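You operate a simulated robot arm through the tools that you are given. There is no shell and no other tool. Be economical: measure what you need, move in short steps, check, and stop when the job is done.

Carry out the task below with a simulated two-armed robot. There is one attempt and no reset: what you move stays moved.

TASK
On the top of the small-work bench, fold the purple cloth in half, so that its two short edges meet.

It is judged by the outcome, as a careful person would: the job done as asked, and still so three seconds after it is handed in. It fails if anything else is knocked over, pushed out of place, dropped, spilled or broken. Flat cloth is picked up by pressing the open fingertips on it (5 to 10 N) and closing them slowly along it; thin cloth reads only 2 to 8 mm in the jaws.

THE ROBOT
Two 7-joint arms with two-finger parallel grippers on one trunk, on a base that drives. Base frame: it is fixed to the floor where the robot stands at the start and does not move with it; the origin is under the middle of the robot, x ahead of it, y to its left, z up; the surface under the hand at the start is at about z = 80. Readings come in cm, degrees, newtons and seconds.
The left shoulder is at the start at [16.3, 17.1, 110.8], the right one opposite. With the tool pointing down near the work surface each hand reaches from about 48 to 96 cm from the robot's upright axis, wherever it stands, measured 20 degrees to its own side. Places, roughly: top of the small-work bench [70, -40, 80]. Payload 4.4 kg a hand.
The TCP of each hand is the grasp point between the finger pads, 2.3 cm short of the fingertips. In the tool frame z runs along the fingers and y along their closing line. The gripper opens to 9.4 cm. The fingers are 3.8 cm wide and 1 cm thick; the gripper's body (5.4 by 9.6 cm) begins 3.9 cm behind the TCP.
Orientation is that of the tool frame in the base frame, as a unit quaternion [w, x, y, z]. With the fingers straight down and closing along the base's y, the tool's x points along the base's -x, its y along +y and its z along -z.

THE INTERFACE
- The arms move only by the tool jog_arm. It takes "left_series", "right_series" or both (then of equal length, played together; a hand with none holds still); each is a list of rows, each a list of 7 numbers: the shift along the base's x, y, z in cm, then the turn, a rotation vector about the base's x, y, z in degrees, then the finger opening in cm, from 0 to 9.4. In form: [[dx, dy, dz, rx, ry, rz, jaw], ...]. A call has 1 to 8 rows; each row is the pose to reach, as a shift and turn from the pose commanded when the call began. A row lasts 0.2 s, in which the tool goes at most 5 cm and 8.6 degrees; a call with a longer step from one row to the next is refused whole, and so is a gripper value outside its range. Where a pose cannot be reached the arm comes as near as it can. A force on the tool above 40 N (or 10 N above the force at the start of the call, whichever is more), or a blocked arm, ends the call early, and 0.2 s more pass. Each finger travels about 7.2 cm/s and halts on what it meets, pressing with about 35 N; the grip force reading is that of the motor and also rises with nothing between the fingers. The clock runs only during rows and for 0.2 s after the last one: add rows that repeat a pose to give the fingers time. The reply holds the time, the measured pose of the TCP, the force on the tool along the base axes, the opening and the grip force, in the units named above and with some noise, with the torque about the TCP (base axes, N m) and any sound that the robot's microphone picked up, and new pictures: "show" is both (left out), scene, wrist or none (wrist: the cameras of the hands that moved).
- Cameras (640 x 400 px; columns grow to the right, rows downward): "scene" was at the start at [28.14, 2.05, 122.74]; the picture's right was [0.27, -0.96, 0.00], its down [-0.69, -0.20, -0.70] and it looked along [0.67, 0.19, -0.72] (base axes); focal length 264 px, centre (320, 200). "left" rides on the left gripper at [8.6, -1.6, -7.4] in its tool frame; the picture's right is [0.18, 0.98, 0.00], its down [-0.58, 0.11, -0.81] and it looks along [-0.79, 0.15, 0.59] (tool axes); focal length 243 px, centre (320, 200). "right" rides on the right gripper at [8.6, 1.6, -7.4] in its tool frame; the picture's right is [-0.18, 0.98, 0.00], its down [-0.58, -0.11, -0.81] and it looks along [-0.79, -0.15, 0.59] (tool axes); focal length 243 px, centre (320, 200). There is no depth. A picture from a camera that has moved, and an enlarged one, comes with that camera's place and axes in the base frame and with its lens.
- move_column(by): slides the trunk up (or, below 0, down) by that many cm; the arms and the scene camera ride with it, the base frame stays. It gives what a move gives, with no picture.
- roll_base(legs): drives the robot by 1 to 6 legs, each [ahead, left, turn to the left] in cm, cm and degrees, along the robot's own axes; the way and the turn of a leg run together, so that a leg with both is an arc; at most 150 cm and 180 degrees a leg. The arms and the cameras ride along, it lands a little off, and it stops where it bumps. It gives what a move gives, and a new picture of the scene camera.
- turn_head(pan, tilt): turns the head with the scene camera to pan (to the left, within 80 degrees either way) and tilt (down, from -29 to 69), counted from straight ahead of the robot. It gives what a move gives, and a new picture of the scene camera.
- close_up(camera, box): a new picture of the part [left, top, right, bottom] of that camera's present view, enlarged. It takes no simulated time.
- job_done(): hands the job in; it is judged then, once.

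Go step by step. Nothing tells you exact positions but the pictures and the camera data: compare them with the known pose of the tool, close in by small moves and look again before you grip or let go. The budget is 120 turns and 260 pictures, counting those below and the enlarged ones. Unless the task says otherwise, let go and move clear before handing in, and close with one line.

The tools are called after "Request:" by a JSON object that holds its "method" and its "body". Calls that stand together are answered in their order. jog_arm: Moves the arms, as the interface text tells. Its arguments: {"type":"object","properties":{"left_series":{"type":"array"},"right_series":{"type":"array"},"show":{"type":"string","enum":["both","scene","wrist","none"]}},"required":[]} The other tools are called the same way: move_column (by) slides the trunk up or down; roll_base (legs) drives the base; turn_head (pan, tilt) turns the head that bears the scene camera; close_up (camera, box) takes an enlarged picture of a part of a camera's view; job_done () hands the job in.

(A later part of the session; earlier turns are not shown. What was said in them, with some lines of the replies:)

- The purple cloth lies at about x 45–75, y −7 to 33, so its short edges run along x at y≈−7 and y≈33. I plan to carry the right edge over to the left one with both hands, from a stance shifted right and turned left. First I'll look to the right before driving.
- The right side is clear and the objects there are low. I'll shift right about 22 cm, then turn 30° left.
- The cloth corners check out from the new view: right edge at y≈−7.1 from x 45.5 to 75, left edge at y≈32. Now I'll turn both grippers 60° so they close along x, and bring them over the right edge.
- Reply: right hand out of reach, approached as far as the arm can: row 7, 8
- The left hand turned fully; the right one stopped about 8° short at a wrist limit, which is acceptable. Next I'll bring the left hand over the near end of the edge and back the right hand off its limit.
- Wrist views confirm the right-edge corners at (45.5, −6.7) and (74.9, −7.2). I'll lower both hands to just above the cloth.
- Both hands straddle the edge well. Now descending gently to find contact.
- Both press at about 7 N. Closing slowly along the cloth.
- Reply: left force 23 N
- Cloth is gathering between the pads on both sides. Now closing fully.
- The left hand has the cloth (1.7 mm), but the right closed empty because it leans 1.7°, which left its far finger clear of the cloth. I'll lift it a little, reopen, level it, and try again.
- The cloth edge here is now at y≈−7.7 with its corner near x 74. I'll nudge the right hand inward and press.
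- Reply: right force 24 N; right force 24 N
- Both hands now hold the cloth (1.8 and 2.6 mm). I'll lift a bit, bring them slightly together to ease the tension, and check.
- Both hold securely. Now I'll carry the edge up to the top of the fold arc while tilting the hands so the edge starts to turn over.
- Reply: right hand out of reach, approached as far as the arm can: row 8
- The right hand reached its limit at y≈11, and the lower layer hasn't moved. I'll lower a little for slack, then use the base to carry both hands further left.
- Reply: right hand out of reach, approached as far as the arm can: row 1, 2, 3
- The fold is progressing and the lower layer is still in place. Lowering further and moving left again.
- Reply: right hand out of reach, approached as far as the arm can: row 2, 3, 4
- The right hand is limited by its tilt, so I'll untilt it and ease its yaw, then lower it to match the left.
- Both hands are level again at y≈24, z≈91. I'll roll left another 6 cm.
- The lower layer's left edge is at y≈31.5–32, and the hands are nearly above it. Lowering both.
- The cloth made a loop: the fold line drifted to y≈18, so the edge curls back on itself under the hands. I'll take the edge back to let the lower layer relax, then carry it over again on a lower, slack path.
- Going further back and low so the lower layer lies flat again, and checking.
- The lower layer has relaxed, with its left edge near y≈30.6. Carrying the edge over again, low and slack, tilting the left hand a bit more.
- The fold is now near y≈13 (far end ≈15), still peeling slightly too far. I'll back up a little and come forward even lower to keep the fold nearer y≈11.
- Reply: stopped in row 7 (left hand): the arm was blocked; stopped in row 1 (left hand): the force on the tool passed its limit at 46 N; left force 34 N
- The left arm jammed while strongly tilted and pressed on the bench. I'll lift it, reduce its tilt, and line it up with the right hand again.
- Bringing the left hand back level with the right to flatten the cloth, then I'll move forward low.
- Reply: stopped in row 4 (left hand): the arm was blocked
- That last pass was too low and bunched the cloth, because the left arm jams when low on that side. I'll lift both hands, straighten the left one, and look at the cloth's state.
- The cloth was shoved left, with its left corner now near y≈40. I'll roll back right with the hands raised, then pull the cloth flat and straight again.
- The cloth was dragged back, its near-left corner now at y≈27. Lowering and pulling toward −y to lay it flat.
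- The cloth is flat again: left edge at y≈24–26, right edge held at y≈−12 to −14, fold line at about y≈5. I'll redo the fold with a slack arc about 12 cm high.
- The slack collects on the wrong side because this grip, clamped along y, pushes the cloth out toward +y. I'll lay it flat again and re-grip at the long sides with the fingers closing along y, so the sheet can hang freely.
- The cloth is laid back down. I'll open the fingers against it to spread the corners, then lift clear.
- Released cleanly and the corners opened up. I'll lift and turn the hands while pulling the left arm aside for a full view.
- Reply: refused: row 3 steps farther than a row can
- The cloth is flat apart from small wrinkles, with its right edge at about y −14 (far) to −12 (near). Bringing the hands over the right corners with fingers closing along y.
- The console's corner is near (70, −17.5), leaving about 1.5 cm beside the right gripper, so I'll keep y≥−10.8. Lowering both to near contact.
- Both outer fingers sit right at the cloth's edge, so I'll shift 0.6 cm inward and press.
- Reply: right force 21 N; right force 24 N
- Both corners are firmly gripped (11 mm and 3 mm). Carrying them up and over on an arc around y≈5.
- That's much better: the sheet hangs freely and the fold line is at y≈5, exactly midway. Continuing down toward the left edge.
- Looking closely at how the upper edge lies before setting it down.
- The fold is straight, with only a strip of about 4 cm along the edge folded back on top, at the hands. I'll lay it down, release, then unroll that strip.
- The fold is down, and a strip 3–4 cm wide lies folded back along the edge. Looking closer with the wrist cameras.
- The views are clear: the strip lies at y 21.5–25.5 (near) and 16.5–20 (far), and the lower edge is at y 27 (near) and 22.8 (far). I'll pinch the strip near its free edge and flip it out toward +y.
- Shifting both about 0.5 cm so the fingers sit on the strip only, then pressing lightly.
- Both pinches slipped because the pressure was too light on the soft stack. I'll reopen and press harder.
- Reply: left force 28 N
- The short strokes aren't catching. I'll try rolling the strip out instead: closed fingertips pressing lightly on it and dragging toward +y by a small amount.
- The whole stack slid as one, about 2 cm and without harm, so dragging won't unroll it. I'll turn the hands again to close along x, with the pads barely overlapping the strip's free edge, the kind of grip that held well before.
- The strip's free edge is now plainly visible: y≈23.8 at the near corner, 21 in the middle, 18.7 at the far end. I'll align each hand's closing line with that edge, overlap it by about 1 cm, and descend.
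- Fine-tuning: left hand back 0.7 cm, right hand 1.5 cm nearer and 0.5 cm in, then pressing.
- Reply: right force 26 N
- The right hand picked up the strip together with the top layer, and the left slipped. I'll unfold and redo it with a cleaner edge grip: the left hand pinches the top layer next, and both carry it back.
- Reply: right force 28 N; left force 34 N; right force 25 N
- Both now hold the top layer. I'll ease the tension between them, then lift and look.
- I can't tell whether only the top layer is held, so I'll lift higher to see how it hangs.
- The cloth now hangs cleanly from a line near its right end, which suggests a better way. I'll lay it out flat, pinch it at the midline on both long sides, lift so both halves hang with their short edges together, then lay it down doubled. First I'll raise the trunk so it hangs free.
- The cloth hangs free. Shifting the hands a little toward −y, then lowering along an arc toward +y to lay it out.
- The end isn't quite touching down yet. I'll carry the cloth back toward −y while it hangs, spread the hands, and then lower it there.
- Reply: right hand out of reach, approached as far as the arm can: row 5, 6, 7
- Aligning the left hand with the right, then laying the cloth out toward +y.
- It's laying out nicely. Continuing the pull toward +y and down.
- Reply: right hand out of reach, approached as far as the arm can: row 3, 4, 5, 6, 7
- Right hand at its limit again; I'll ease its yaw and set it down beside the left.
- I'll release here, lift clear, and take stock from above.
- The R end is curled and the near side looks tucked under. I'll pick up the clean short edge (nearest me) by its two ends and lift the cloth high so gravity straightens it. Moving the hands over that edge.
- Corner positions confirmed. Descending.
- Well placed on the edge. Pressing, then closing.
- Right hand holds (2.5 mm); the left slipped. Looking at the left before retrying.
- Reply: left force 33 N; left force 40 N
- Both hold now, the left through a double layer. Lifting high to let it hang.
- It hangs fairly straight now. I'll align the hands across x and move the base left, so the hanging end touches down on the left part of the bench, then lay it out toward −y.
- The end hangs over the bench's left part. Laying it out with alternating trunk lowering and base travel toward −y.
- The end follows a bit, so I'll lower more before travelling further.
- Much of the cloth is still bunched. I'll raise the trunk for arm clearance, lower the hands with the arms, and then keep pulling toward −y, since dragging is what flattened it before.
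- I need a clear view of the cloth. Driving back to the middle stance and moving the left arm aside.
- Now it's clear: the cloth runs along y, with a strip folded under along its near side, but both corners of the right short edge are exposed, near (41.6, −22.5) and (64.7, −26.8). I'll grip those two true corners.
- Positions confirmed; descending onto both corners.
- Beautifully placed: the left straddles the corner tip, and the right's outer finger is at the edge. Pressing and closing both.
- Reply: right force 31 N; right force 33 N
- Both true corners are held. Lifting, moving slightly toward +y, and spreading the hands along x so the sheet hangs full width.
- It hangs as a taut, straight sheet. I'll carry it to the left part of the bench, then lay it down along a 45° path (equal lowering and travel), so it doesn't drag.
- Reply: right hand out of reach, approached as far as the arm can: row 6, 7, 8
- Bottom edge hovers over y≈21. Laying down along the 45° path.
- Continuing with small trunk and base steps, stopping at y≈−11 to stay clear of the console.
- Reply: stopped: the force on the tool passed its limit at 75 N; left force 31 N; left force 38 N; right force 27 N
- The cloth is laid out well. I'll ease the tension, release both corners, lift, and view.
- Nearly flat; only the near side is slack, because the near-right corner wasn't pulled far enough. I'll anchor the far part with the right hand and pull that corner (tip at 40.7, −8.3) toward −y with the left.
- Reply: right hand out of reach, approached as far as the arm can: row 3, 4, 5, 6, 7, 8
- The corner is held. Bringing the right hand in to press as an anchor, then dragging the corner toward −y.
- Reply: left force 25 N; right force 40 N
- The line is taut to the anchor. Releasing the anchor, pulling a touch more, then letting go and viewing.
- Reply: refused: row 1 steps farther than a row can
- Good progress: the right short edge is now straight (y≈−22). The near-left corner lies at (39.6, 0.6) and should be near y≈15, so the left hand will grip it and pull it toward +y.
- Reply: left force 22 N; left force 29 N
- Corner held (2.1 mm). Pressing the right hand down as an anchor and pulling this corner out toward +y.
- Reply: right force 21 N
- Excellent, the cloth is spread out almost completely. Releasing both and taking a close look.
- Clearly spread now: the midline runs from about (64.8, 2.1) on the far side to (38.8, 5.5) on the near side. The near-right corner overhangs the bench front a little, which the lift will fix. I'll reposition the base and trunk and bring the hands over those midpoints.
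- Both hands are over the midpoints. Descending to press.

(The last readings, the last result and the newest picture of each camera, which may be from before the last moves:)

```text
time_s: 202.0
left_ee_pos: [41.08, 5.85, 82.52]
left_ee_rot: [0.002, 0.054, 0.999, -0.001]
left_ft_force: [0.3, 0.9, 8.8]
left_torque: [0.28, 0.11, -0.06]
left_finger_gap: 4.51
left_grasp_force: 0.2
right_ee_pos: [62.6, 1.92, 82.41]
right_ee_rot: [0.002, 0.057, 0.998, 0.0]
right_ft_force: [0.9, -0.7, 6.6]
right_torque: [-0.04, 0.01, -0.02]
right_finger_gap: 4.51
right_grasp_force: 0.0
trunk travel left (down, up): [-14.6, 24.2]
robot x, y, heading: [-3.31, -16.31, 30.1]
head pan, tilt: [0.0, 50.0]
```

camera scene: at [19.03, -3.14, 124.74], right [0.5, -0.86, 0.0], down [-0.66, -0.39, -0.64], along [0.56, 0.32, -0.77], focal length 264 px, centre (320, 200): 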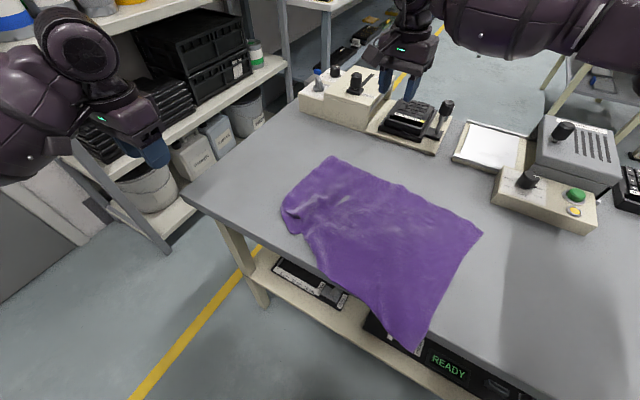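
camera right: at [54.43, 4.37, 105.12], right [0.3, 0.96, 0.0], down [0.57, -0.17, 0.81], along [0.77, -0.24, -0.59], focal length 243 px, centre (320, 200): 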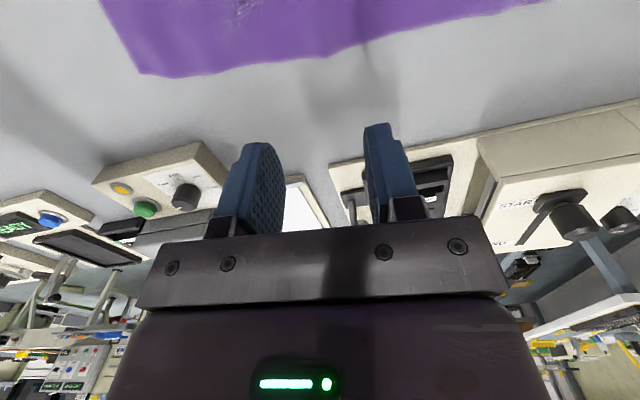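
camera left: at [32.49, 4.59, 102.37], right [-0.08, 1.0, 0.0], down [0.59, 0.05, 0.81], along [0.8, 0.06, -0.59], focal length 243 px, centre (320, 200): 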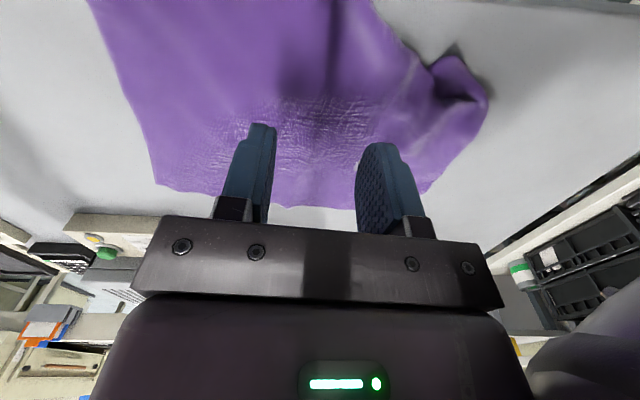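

Pressing at about 7–9 N on both; closing.

Request:
{"method": "jog_arm", "body": {"left_series": [[0, 0, 0, 0, 0, 0, 3.9], [0, 0, 0, 0, 0, 0, 3.3], [0, 0, 0, 0, 0, 0, 2.7], [0, 0, 0, 0, 0, 0, 2.1], [0, 0, 0, 0, 0, 0, 1.5], [0, 0, 0, 0, 0, 0, 0.9], [0, 0, 0, 0, 0, 0, 0], [0, 0, 0, 0, 0, 0, 0]], "right_series": [[0, 0, -0.05, 0, 0, 0, 3.9], [0, 0, -0.05, 0, 0, 0, 3.3], [0, 0, -0.05, 0, 0, 0, 2.7], [0, 0, -0.05, 0, 0, 0, 2.1], [0, 0, -0.05, 0, 0, 0, 1.5], [0, 0, -0.05, 0, 0, 0, 0.9], [0, 0, -0.05, 0, 0, 0, 0], [0, 0, -0.05, 0, 0, 0, 0]], "show": "none"}}

```text
time_s: 203.8
left_ee_pos: [41.01, 5.86, 82.49]
left_ee_rot: [0.002, 0.054, 0.999, -0.001]
left_ft_force: [1.2, 3.6, 19.9]
left_torque: [0.29, 0.27, -0.07]
left_finger_gap: 0.25
left_grasp_force: 35.5
right_ee_pos: [62.37, 1.9, 82.44]
right_ee_rot: [0.002, 0.058, 0.998, 0.0]
right_ft_force: [1.9, 1.9, 15.6]
right_torque: [0.06, -0.04, 0.0]
right_finger_gap: 0.26
right_grasp_force: 35.5
trunk travel left (down, up): [-14.6, 24.2]
robot x, y, heading: [-3.34, -16.36, 30.2]
head pan, tilt: [0.0, 50.0]
```

Both midpoints are gripped (2.5 mm each). Lifting, shifting inward from the bench edge, and squaring up so both halves hang together.

Request:
{"method": "jog_arm", "body": {"left_series": [[0, 0, 2, 0, 0, 0, 0], [0.5, -0.3, 4.5, 0, 0, 1, 0], [1.2, -0.7, 7, 0, 0, 2, 0], [2, -1.1, 9.5, 0, 0, 4, 0], [3, -1.5, 12, 0, 0, 6, 0], [4, -2, 14, 0, 0, 6, 0], [4.5, -2, 15, 0, 0, 6, 0]], "right_series": [[0, 0, 2, 0, 0, 0, 0], [0.7, 0.3, 4.5, 0, 0, 1, 0], [1.6, 0.7, 7, 0, 0, 2, 0], [2.5, 1.1, 9.5, 0, 0, 4, 0], [3.6, 1.5, 12, 0, 0, 6, 0], [4.6, 2, 14, 0, 0, 6, 0], [5.2, 2, 15, 0, 0, 6, 0]], "show": "none"}}

Request:
{"method": "move_column", "body": {"by": 9}}

Request:
{"method": "turn_head", "body": {"pan": 0, "tilt": 42}}

```text
time_s: 205.4
left_ee_pos: [45.54, 3.87, 97.31]
left_ee_rot: [0.0, 0.001, 1.0, -0.002]
left_ft_force: [0.1, -0.1, 0.4]
left_torque: [0.0, -0.02, -0.03]
left_finger_gap: 0.24
left_grasp_force: 34.6
right_ee_pos: [67.72, 3.95, 97.23]
right_ee_rot: [0.0, 0.005, 1.0, -0.001]
right_ft_force: [-1.0, -0.2, -1.3]
right_torque: [0.01, 0.01, -0.04]
right_finger_gap: 0.23
right_grasp_force: 35.1
trunk travel left (down, up): [-14.6, 24.2]
robot x, y, heading: [-3.27, -15.87, 30.4]
head pan, tilt: [0.0, 50.0]
```

```text
time_s: 206.7
left_ee_pos: [45.81, 3.96, 106.05]
left_ee_rot: [-0.001, 0.002, 1.0, -0.002]
left_ft_force: [-0.1, 0.1, 0.3]
left_torque: [-0.01, 0.05, -0.03]
left_finger_gap: 0.23
left_grasp_force: 35.3
right_ee_pos: [67.92, 3.97, 105.99]
right_ee_rot: [-0.002, 0.005, 1.0, -0.002]
right_ft_force: [0.1, -0.7, 0.5]
right_torque: [-0.02, 0.01, -0.04]
right_finger_gap: 0.22
right_grasp_force: 35.2
trunk travel left (down, up): [-23.6, 15.2]
robot x, y, heading: [-3.54, -15.84, 30.4]
head pan, tilt: [0.0, 50.0]
```

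```text
time_s: 207.4
left_ee_pos: [45.66, 3.85, 106.33]
left_ee_rot: [0.0, 0.002, 1.0, -0.001]
left_ft_force: [0.5, 0.2, 0.6]
left_torque: [0.02, -0.02, 0.01]
left_finger_gap: 0.2
left_grasp_force: 35.0
right_ee_pos: [67.82, 3.94, 106.24]
right_ee_rot: [0.0, 0.005, 1.0, -0.002]
right_ft_force: [-1.1, 0.3, -1.1]
right_torque: [-0.04, 0.0, -0.04]
right_finger_gap: 0.27
right_grasp_force: 35.2
trunk travel left (down, up): [-23.6, 15.2]
robot x, y, heading: [-3.36, -16.26, 30.4]
head pan, tilt: [0.0, 42.0]
camera scene: at [12.49, -6.99, 135.91], right [0.5, -0.86, 0.0], down [-0.58, -0.34, -0.74], along [0.64, 0.37, -0.67], focal length 264 px, centre (320, 200)
```

scene: 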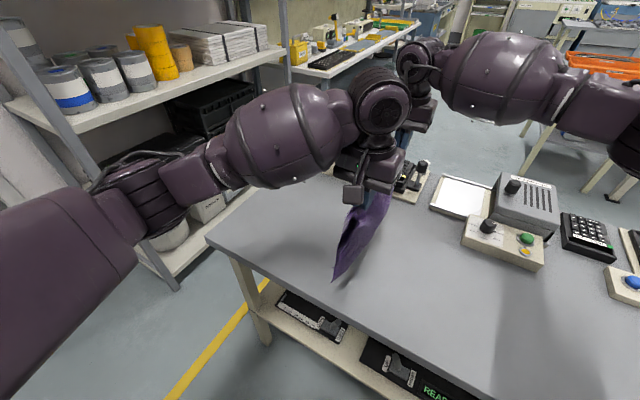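

Request:
{"method": "close_up", "body": {"camera": "scene", "box": [290, 140, 450, 290]}}

```text
2.67 times, centred on (370, 215) of scene
camera zoom: at [12.49, -6.99, 135.91], right [0.5, -0.86, 0.0], down [-0.58, -0.34, -0.74], along [0.64, 0.37, -0.67], focal length 704 px, centre (187, 160)
```

zoom: 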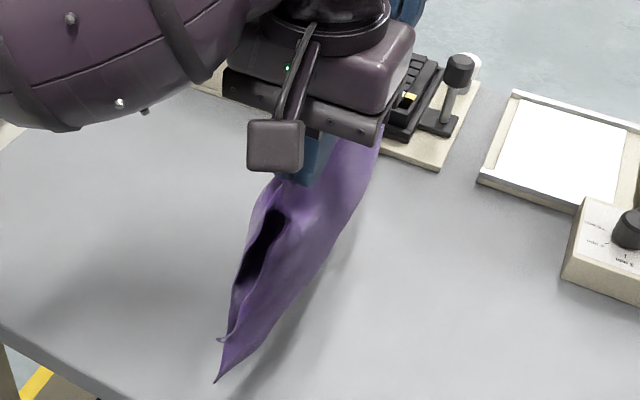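

Excellent: the two halves hang together, bottom edges nearly aligned. Now I'll lay the doubled cloth down along a 45° path toward +y.

Request:
{"method": "jog_arm", "body": {"left_series": [[0, 0, -2, 0, 0, 0, 0], [0, 0.5, -4, 0, 0, 0, 0], [0, 2.5, -6, 0, 0, 0, 0], [0, 4.5, -8, 0, 0, 0, 0], [0, 6.5, -10, 0, 0, 0, 0], [0, 8.5, -12, 0, 0, 0, 0], [0, 10.5, -14, 0, 0, 0, 0], [0, 12.5, -16, 0, 0, 0, 0]], "right_series": [[0, 0, -2, 0, 0, 0, 0], [0, 0.5, -4, 0, 0, 0, 0], [0, 2.5, -6, 0, 0, 0, 0], [0, 4.5, -8, 0, 0, 0, 0], [0, 6.5, -10, 0, 0, 0, 0], [0, 8.5, -12, 0, 0, 0, 0], [0, 10.5, -14, 0, 0, 0, 0], [0, 12.5, -16, 0, 0, 0, 0]], "show": "scene"}}

```text
time_s: 209.2
left_ee_pos: [45.7, 16.5, 90.22]
left_ee_rot: [-0.001, 0.002, 1.0, -0.001]
left_ft_force: [-0.5, -0.5, 0.2]
left_torque: [-0.01, -0.01, 0.0]
left_finger_gap: 0.22
left_grasp_force: 35.0
right_ee_pos: [67.71, 16.49, 90.06]
right_ee_rot: [0.0, 0.005, 1.0, -0.003]
right_ft_force: [-0.2, 0.4, -0.6]
right_torque: [0.0, -0.01, -0.04]
right_finger_gap: 0.24
right_grasp_force: 34.9
trunk travel left (down, up): [-23.6, 15.2]
robot x, y, heading: [-3.43, -16.03, 30.3]
head pan, tilt: [0.0, 42.0]
camera scene: at [12.49, -6.83, 135.9], right [0.5, -0.86, 0.0], down [-0.58, -0.34, -0.74], along [0.64, 0.37, -0.67], focal length 264 px, centre (320, 200)
```

scene: 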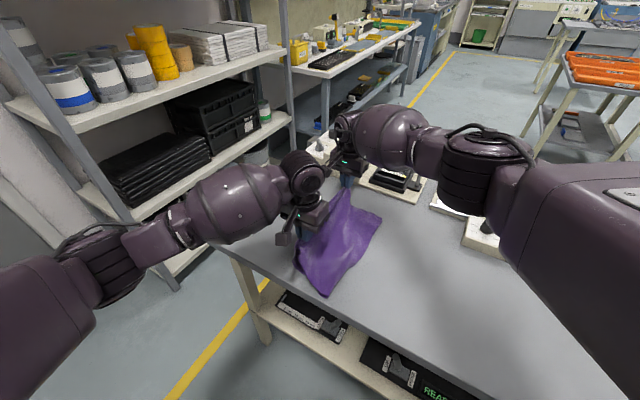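

Laying down nicely as a doubled sheet. Finishing with small trunk and base steps.

Request:
{"method": "move_column", "body": {"by": -4}}

Request:
{"method": "roll_base", "body": {"legs": [[2.2, 3.8, 0]]}}

Request:
{"method": "move_column", "body": {"by": -2.8}}

Request:
{"method": "roll_base", "body": {"legs": [[2, 3.5, 0]]}}

```text
time_s: 210.0
left_ee_pos: [45.54, 16.27, 86.57]
left_ee_rot: [0.002, 0.002, 1.0, 0.0]
left_ft_force: [-0.3, -0.5, -0.3]
left_torque: [0.03, -0.07, 0.02]
left_finger_gap: 0.21
left_grasp_force: 34.5
right_ee_pos: [67.67, 16.51, 86.53]
right_ee_rot: [0.002, 0.006, 1.0, -0.001]
right_ft_force: [0.1, -0.3, 0.2]
right_torque: [0.0, 0.01, 0.0]
right_finger_gap: 0.25
right_grasp_force: 35.4
trunk travel left (down, up): [-19.6, 19.2]
robot x, y, heading: [-3.57, -16.14, 30.0]
head pan, tilt: [0.0, 42.0]
```

```text
time_s: 211.0
left_ee_pos: [45.57, 20.54, 86.29]
left_ee_rot: [0.0, 0.002, 1.0, -0.002]
left_ft_force: [-0.6, 0.8, -0.7]
left_torque: [0.03, 0.04, -0.03]
left_finger_gap: 0.23
left_grasp_force: 34.8
right_ee_pos: [67.71, 20.84, 86.19]
right_ee_rot: [0.0, 0.005, 1.0, -0.002]
right_ft_force: [-0.4, 0.4, 0.2]
right_torque: [0.0, 0.01, -0.04]
right_finger_gap: 0.27
right_grasp_force: 35.4
trunk travel left (down, up): [-19.6, 19.2]
robot x, y, heading: [-3.55, -11.84, 30.3]
head pan, tilt: [0.0, 42.0]
camera scene: at [15.34, -0.93, 131.58], right [0.5, -0.86, 0.0], down [-0.58, -0.34, -0.74], along [0.64, 0.37, -0.67], focal length 264 px, centre (320, 200)
```

scene: 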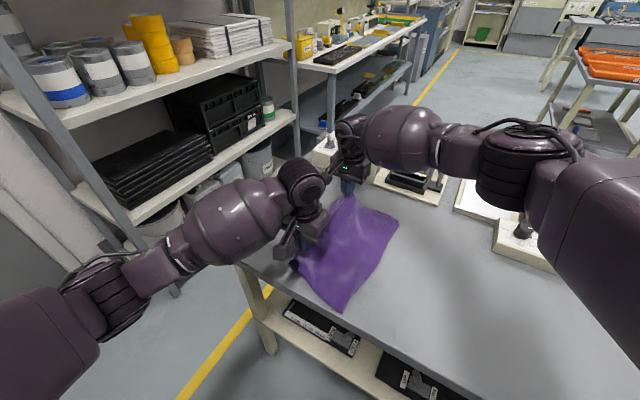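

```text
time_s: 211.8
left_ee_pos: [45.61, 20.64, 83.66]
left_ee_rot: [0.001, 0.001, 1.0, -0.001]
left_ft_force: [0.4, -0.1, 0.8]
left_torque: [-0.01, -0.01, 0.02]
left_finger_gap: 0.24
left_grasp_force: 35.4
right_ee_pos: [67.74, 20.76, 83.54]
right_ee_rot: [0.001, 0.005, 1.0, -0.001]
right_ft_force: [-0.3, -0.2, 0.1]
right_torque: [-0.02, 0.02, -0.02]
right_finger_gap: 0.28
right_grasp_force: 34.6
trunk travel left (down, up): [-16.8, 22.0]
robot x, y, heading: [-2.82, -11.88, 30.4]
head pan, tilt: [0.0, 42.0]
```

```text
time_s: 212.7
left_ee_pos: [45.55, 24.65, 83.48]
left_ee_rot: [0.0, 0.001, 1.0, -0.002]
left_ft_force: [-0.1, 0.0, 0.3]
left_torque: [-0.02, -0.01, -0.03]
left_finger_gap: 0.2
left_grasp_force: 34.4
right_ee_pos: [67.72, 24.87, 83.37]
right_ee_rot: [0.0, 0.005, 1.0, -0.002]
right_ft_force: [0.0, 0.0, -0.3]
right_torque: [-0.01, 0.01, -0.05]
right_finger_gap: 0.26
right_grasp_force: 35.1
trunk travel left (down, up): [-16.8, 22.0]
robot x, y, heading: [-3.36, -8.02, 30.4]
head pan, tilt: [0.0, 42.0]
camera scene: at [17.62, 4.4, 128.43], right [0.5, -0.86, 0.0], down [-0.58, -0.34, -0.74], along [0.64, 0.37, -0.67], focal length 264 px, centre (320, 200)
```

scene: 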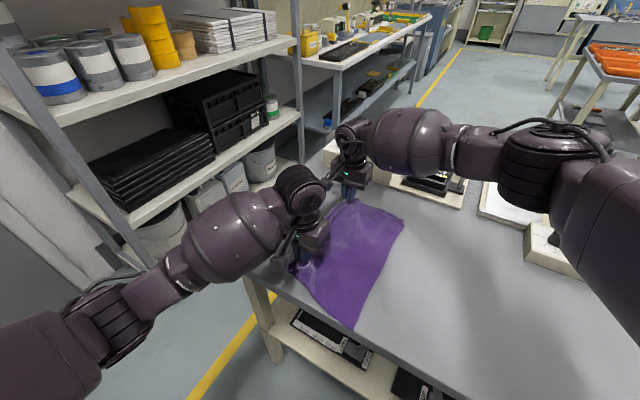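

Laid flat with the crease at y≈25 and both short edges at y≈8. I'll nudge it 3 cm in from the bench front, release, and clear both hands.

Request:
{"method": "roll_base", "body": {"legs": [[2.6, -1.5, 0]]}}

Request:
{"method": "jog_arm", "body": {"left_series": [[0, 0, -0.6, 0, 0, 0, 0], [0, 0, -0.8, 0, 0, 0, 0.8], [0, 0, -0.8, 0, 0, 0, 2], [0, 0, -0.4, 0, 0, 0, 2.5], [0, 0, 3, 0, 0, 0, 2.5], [0, 0, 7, 0, 0, 0, 2.5], [0, 0, 11, 0, 0, 0, 2.5], [-2, 2, 14, 0, 0, 0, 2.5]], "right_series": [[0, 0, -0.6, 0, 0, 0, 0], [0, 0, -0.8, 0, 0, 0, 0.8], [0, 0, -0.8, 0, 0, 0, 2], [0, 0, -0.4, 0, 0, 0, 2.5], [0, 0, 3, 0, 0, 0, 2.5], [0, 0, 7, 0, 0, 0, 2.5], [0, 0, 11, 0, 0, 0, 2.5], [0, 0, 14, 0, 0, 0, 2.5]], "show": "none"}}

Request:
{"method": "jog_arm", "body": {"left_series": [[-2, 3.5, 1, 0, 0, 0, 2.5], [-4, 7, 1, 0, 0, 0, 2.5], [-6, 10, 1, 0, 0, 0, 2.5], [-8, 13, 1, 0, 0, 0, 2.5]], "right_series": [[0, -1, 1, 0, 0, 0, 2.5], [0, -2, 2, 0, 0, 0, 2.5], [2, -3, 2, 0, 0, 0, 2.5], [4, -4, 2, 0, 0, 0, 2.5]], "show": "none"}}

Request:
{"method": "turn_head", "body": {"pan": 0, "tilt": 52}}

Request:
{"method": "close_up", "body": {"camera": "scene", "box": [230, 110, 450, 290]}}

```text
time_s: 213.6
left_ee_pos: [48.55, 24.73, 83.48]
left_ee_rot: [0.0, 0.002, 1.0, -0.001]
left_ft_force: [1.4, -0.4, 1.8]
left_torque: [0.01, 0.0, -0.02]
left_finger_gap: 0.24
left_grasp_force: 35.3
right_ee_pos: [70.71, 24.68, 83.42]
right_ee_rot: [-0.001, 0.005, 1.0, -0.003]
right_ft_force: [-1.0, 0.2, -0.2]
right_torque: [-0.01, 0.0, -0.04]
right_finger_gap: 0.23
right_grasp_force: 35.4
trunk travel left (down, up): [-16.8, 22.0]
robot x, y, heading: [-0.37, -7.56, 30.3]
head pan, tilt: [0.0, 42.0]
camera scene: at [20.7, 4.35, 128.41], right [0.5, -0.86, 0.0], down [-0.58, -0.34, -0.74], along [0.64, 0.37, -0.67], focal length 264 px, centre (320, 200)
```

scene: 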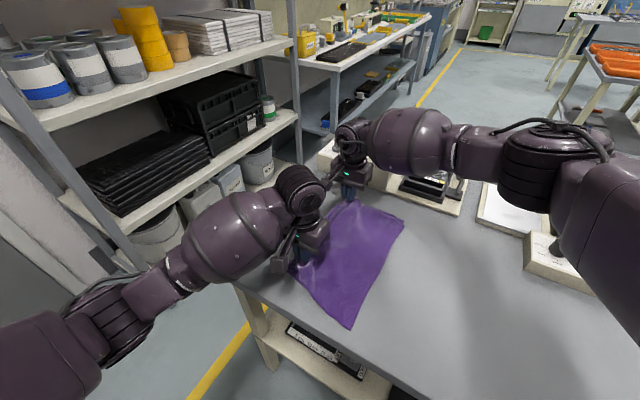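

```text
time_s: 215.4
left_ee_pos: [46.33, 26.59, 97.77]
left_ee_rot: [0.0, 0.002, 1.0, -0.001]
left_ft_force: [-1.2, -0.5, -0.3]
left_torque: [0.01, -0.03, 0.01]
left_finger_gap: 2.48
left_grasp_force: 0.0
right_ee_pos: [70.63, 24.73, 97.5]
right_ee_rot: [0.001, 0.005, 1.0, -0.001]
right_ft_force: [0.3, 0.6, 0.5]
right_torque: [-0.01, 0.0, 0.03]
right_finger_gap: 2.49
right_grasp_force: 0.1
trunk travel left (down, up): [-16.8, 22.0]
robot x, y, heading: [-0.43, -7.63, 30.0]
head pan, tilt: [0.0, 42.0]
```

```text
time_s: 216.4
left_ee_pos: [38.44, 39.74, 98.51]
left_ee_rot: [0.001, 0.003, 1.0, -0.002]
left_ft_force: [0.2, 0.0, -0.7]
left_torque: [-0.02, 0.0, 0.03]
left_finger_gap: 2.49
left_grasp_force: 0.1
right_ee_pos: [74.66, 20.61, 99.52]
right_ee_rot: [0.0, 0.005, 1.0, -0.003]
right_ft_force: [-0.1, -0.4, -0.3]
right_torque: [-0.02, 0.03, 0.03]
right_finger_gap: 2.5
right_grasp_force: 0.1
trunk travel left (down, up): [-16.8, 22.0]
robot x, y, heading: [-0.28, -7.77, 30.2]
head pan, tilt: [0.0, 42.0]
```

```text
time_s: 217.1
left_ee_pos: [38.5, 39.57, 98.47]
left_ee_rot: [0.0, 0.001, 1.0, 0.0]
left_ft_force: [-0.4, -0.2, -0.8]
left_torque: [-0.02, -0.01, 0.02]
left_finger_gap: 2.5
left_grasp_force: 0.0
right_ee_pos: [74.67, 20.65, 99.39]
right_ee_rot: [0.0, 0.005, 1.0, -0.002]
right_ft_force: [-0.4, 0.3, -0.8]
right_torque: [0.0, -0.01, 0.01]
right_finger_gap: 2.51
right_grasp_force: 0.0
trunk travel left (down, up): [-16.8, 22.0]
robot x, y, heading: [-0.12, -7.78, 30.3]
head pan, tilt: [0.0, 52.0]
camera scene: at [19.87, 3.93, 127.05], right [0.5, -0.86, 0.0], down [-0.68, -0.4, -0.62], along [0.53, 0.31, -0.79], focal length 264 px, centre (320, 200)
```

scene: 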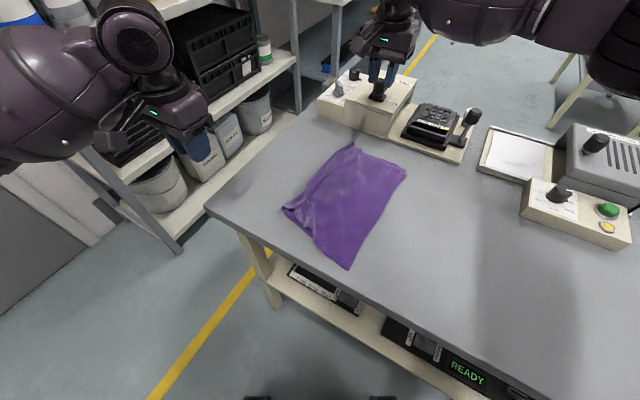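

```text
2.22 times, centred on (340, 200) of scene
camera zoom: at [19.87, 3.93, 127.05], right [0.5, -0.86, 0.0], down [-0.68, -0.4, -0.62], along [0.53, 0.31, -0.79], focal length 586 px, centre (276, 200)
```

zoom: 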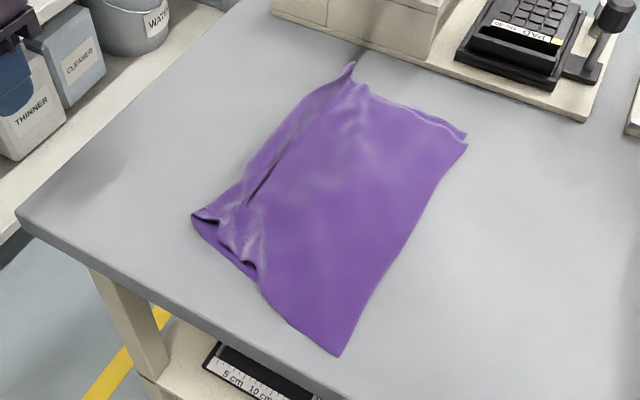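

The cloth lies doubled on the bench top. The crease is at about y 25–29, the upper half measures 18–20 cm from crease to edge, and the short edges lie at y≈9 across the full 29.5 cm width. I could only see the upper edge directly, so the match underneath is judged from that half-length. Both hands are empty and clear, and nothing else looks disturbed, so I'm handing it in.

Request:
{"method": "job_done", "body": {}}

```text
The job is handed in.
```

I folded the purple cloth in half on the small-work bench with its short edges together, judging the hidden lower edge to be within about 1–2 cm; the crease is slightly crumpled, and nothing else appeared disturbed.
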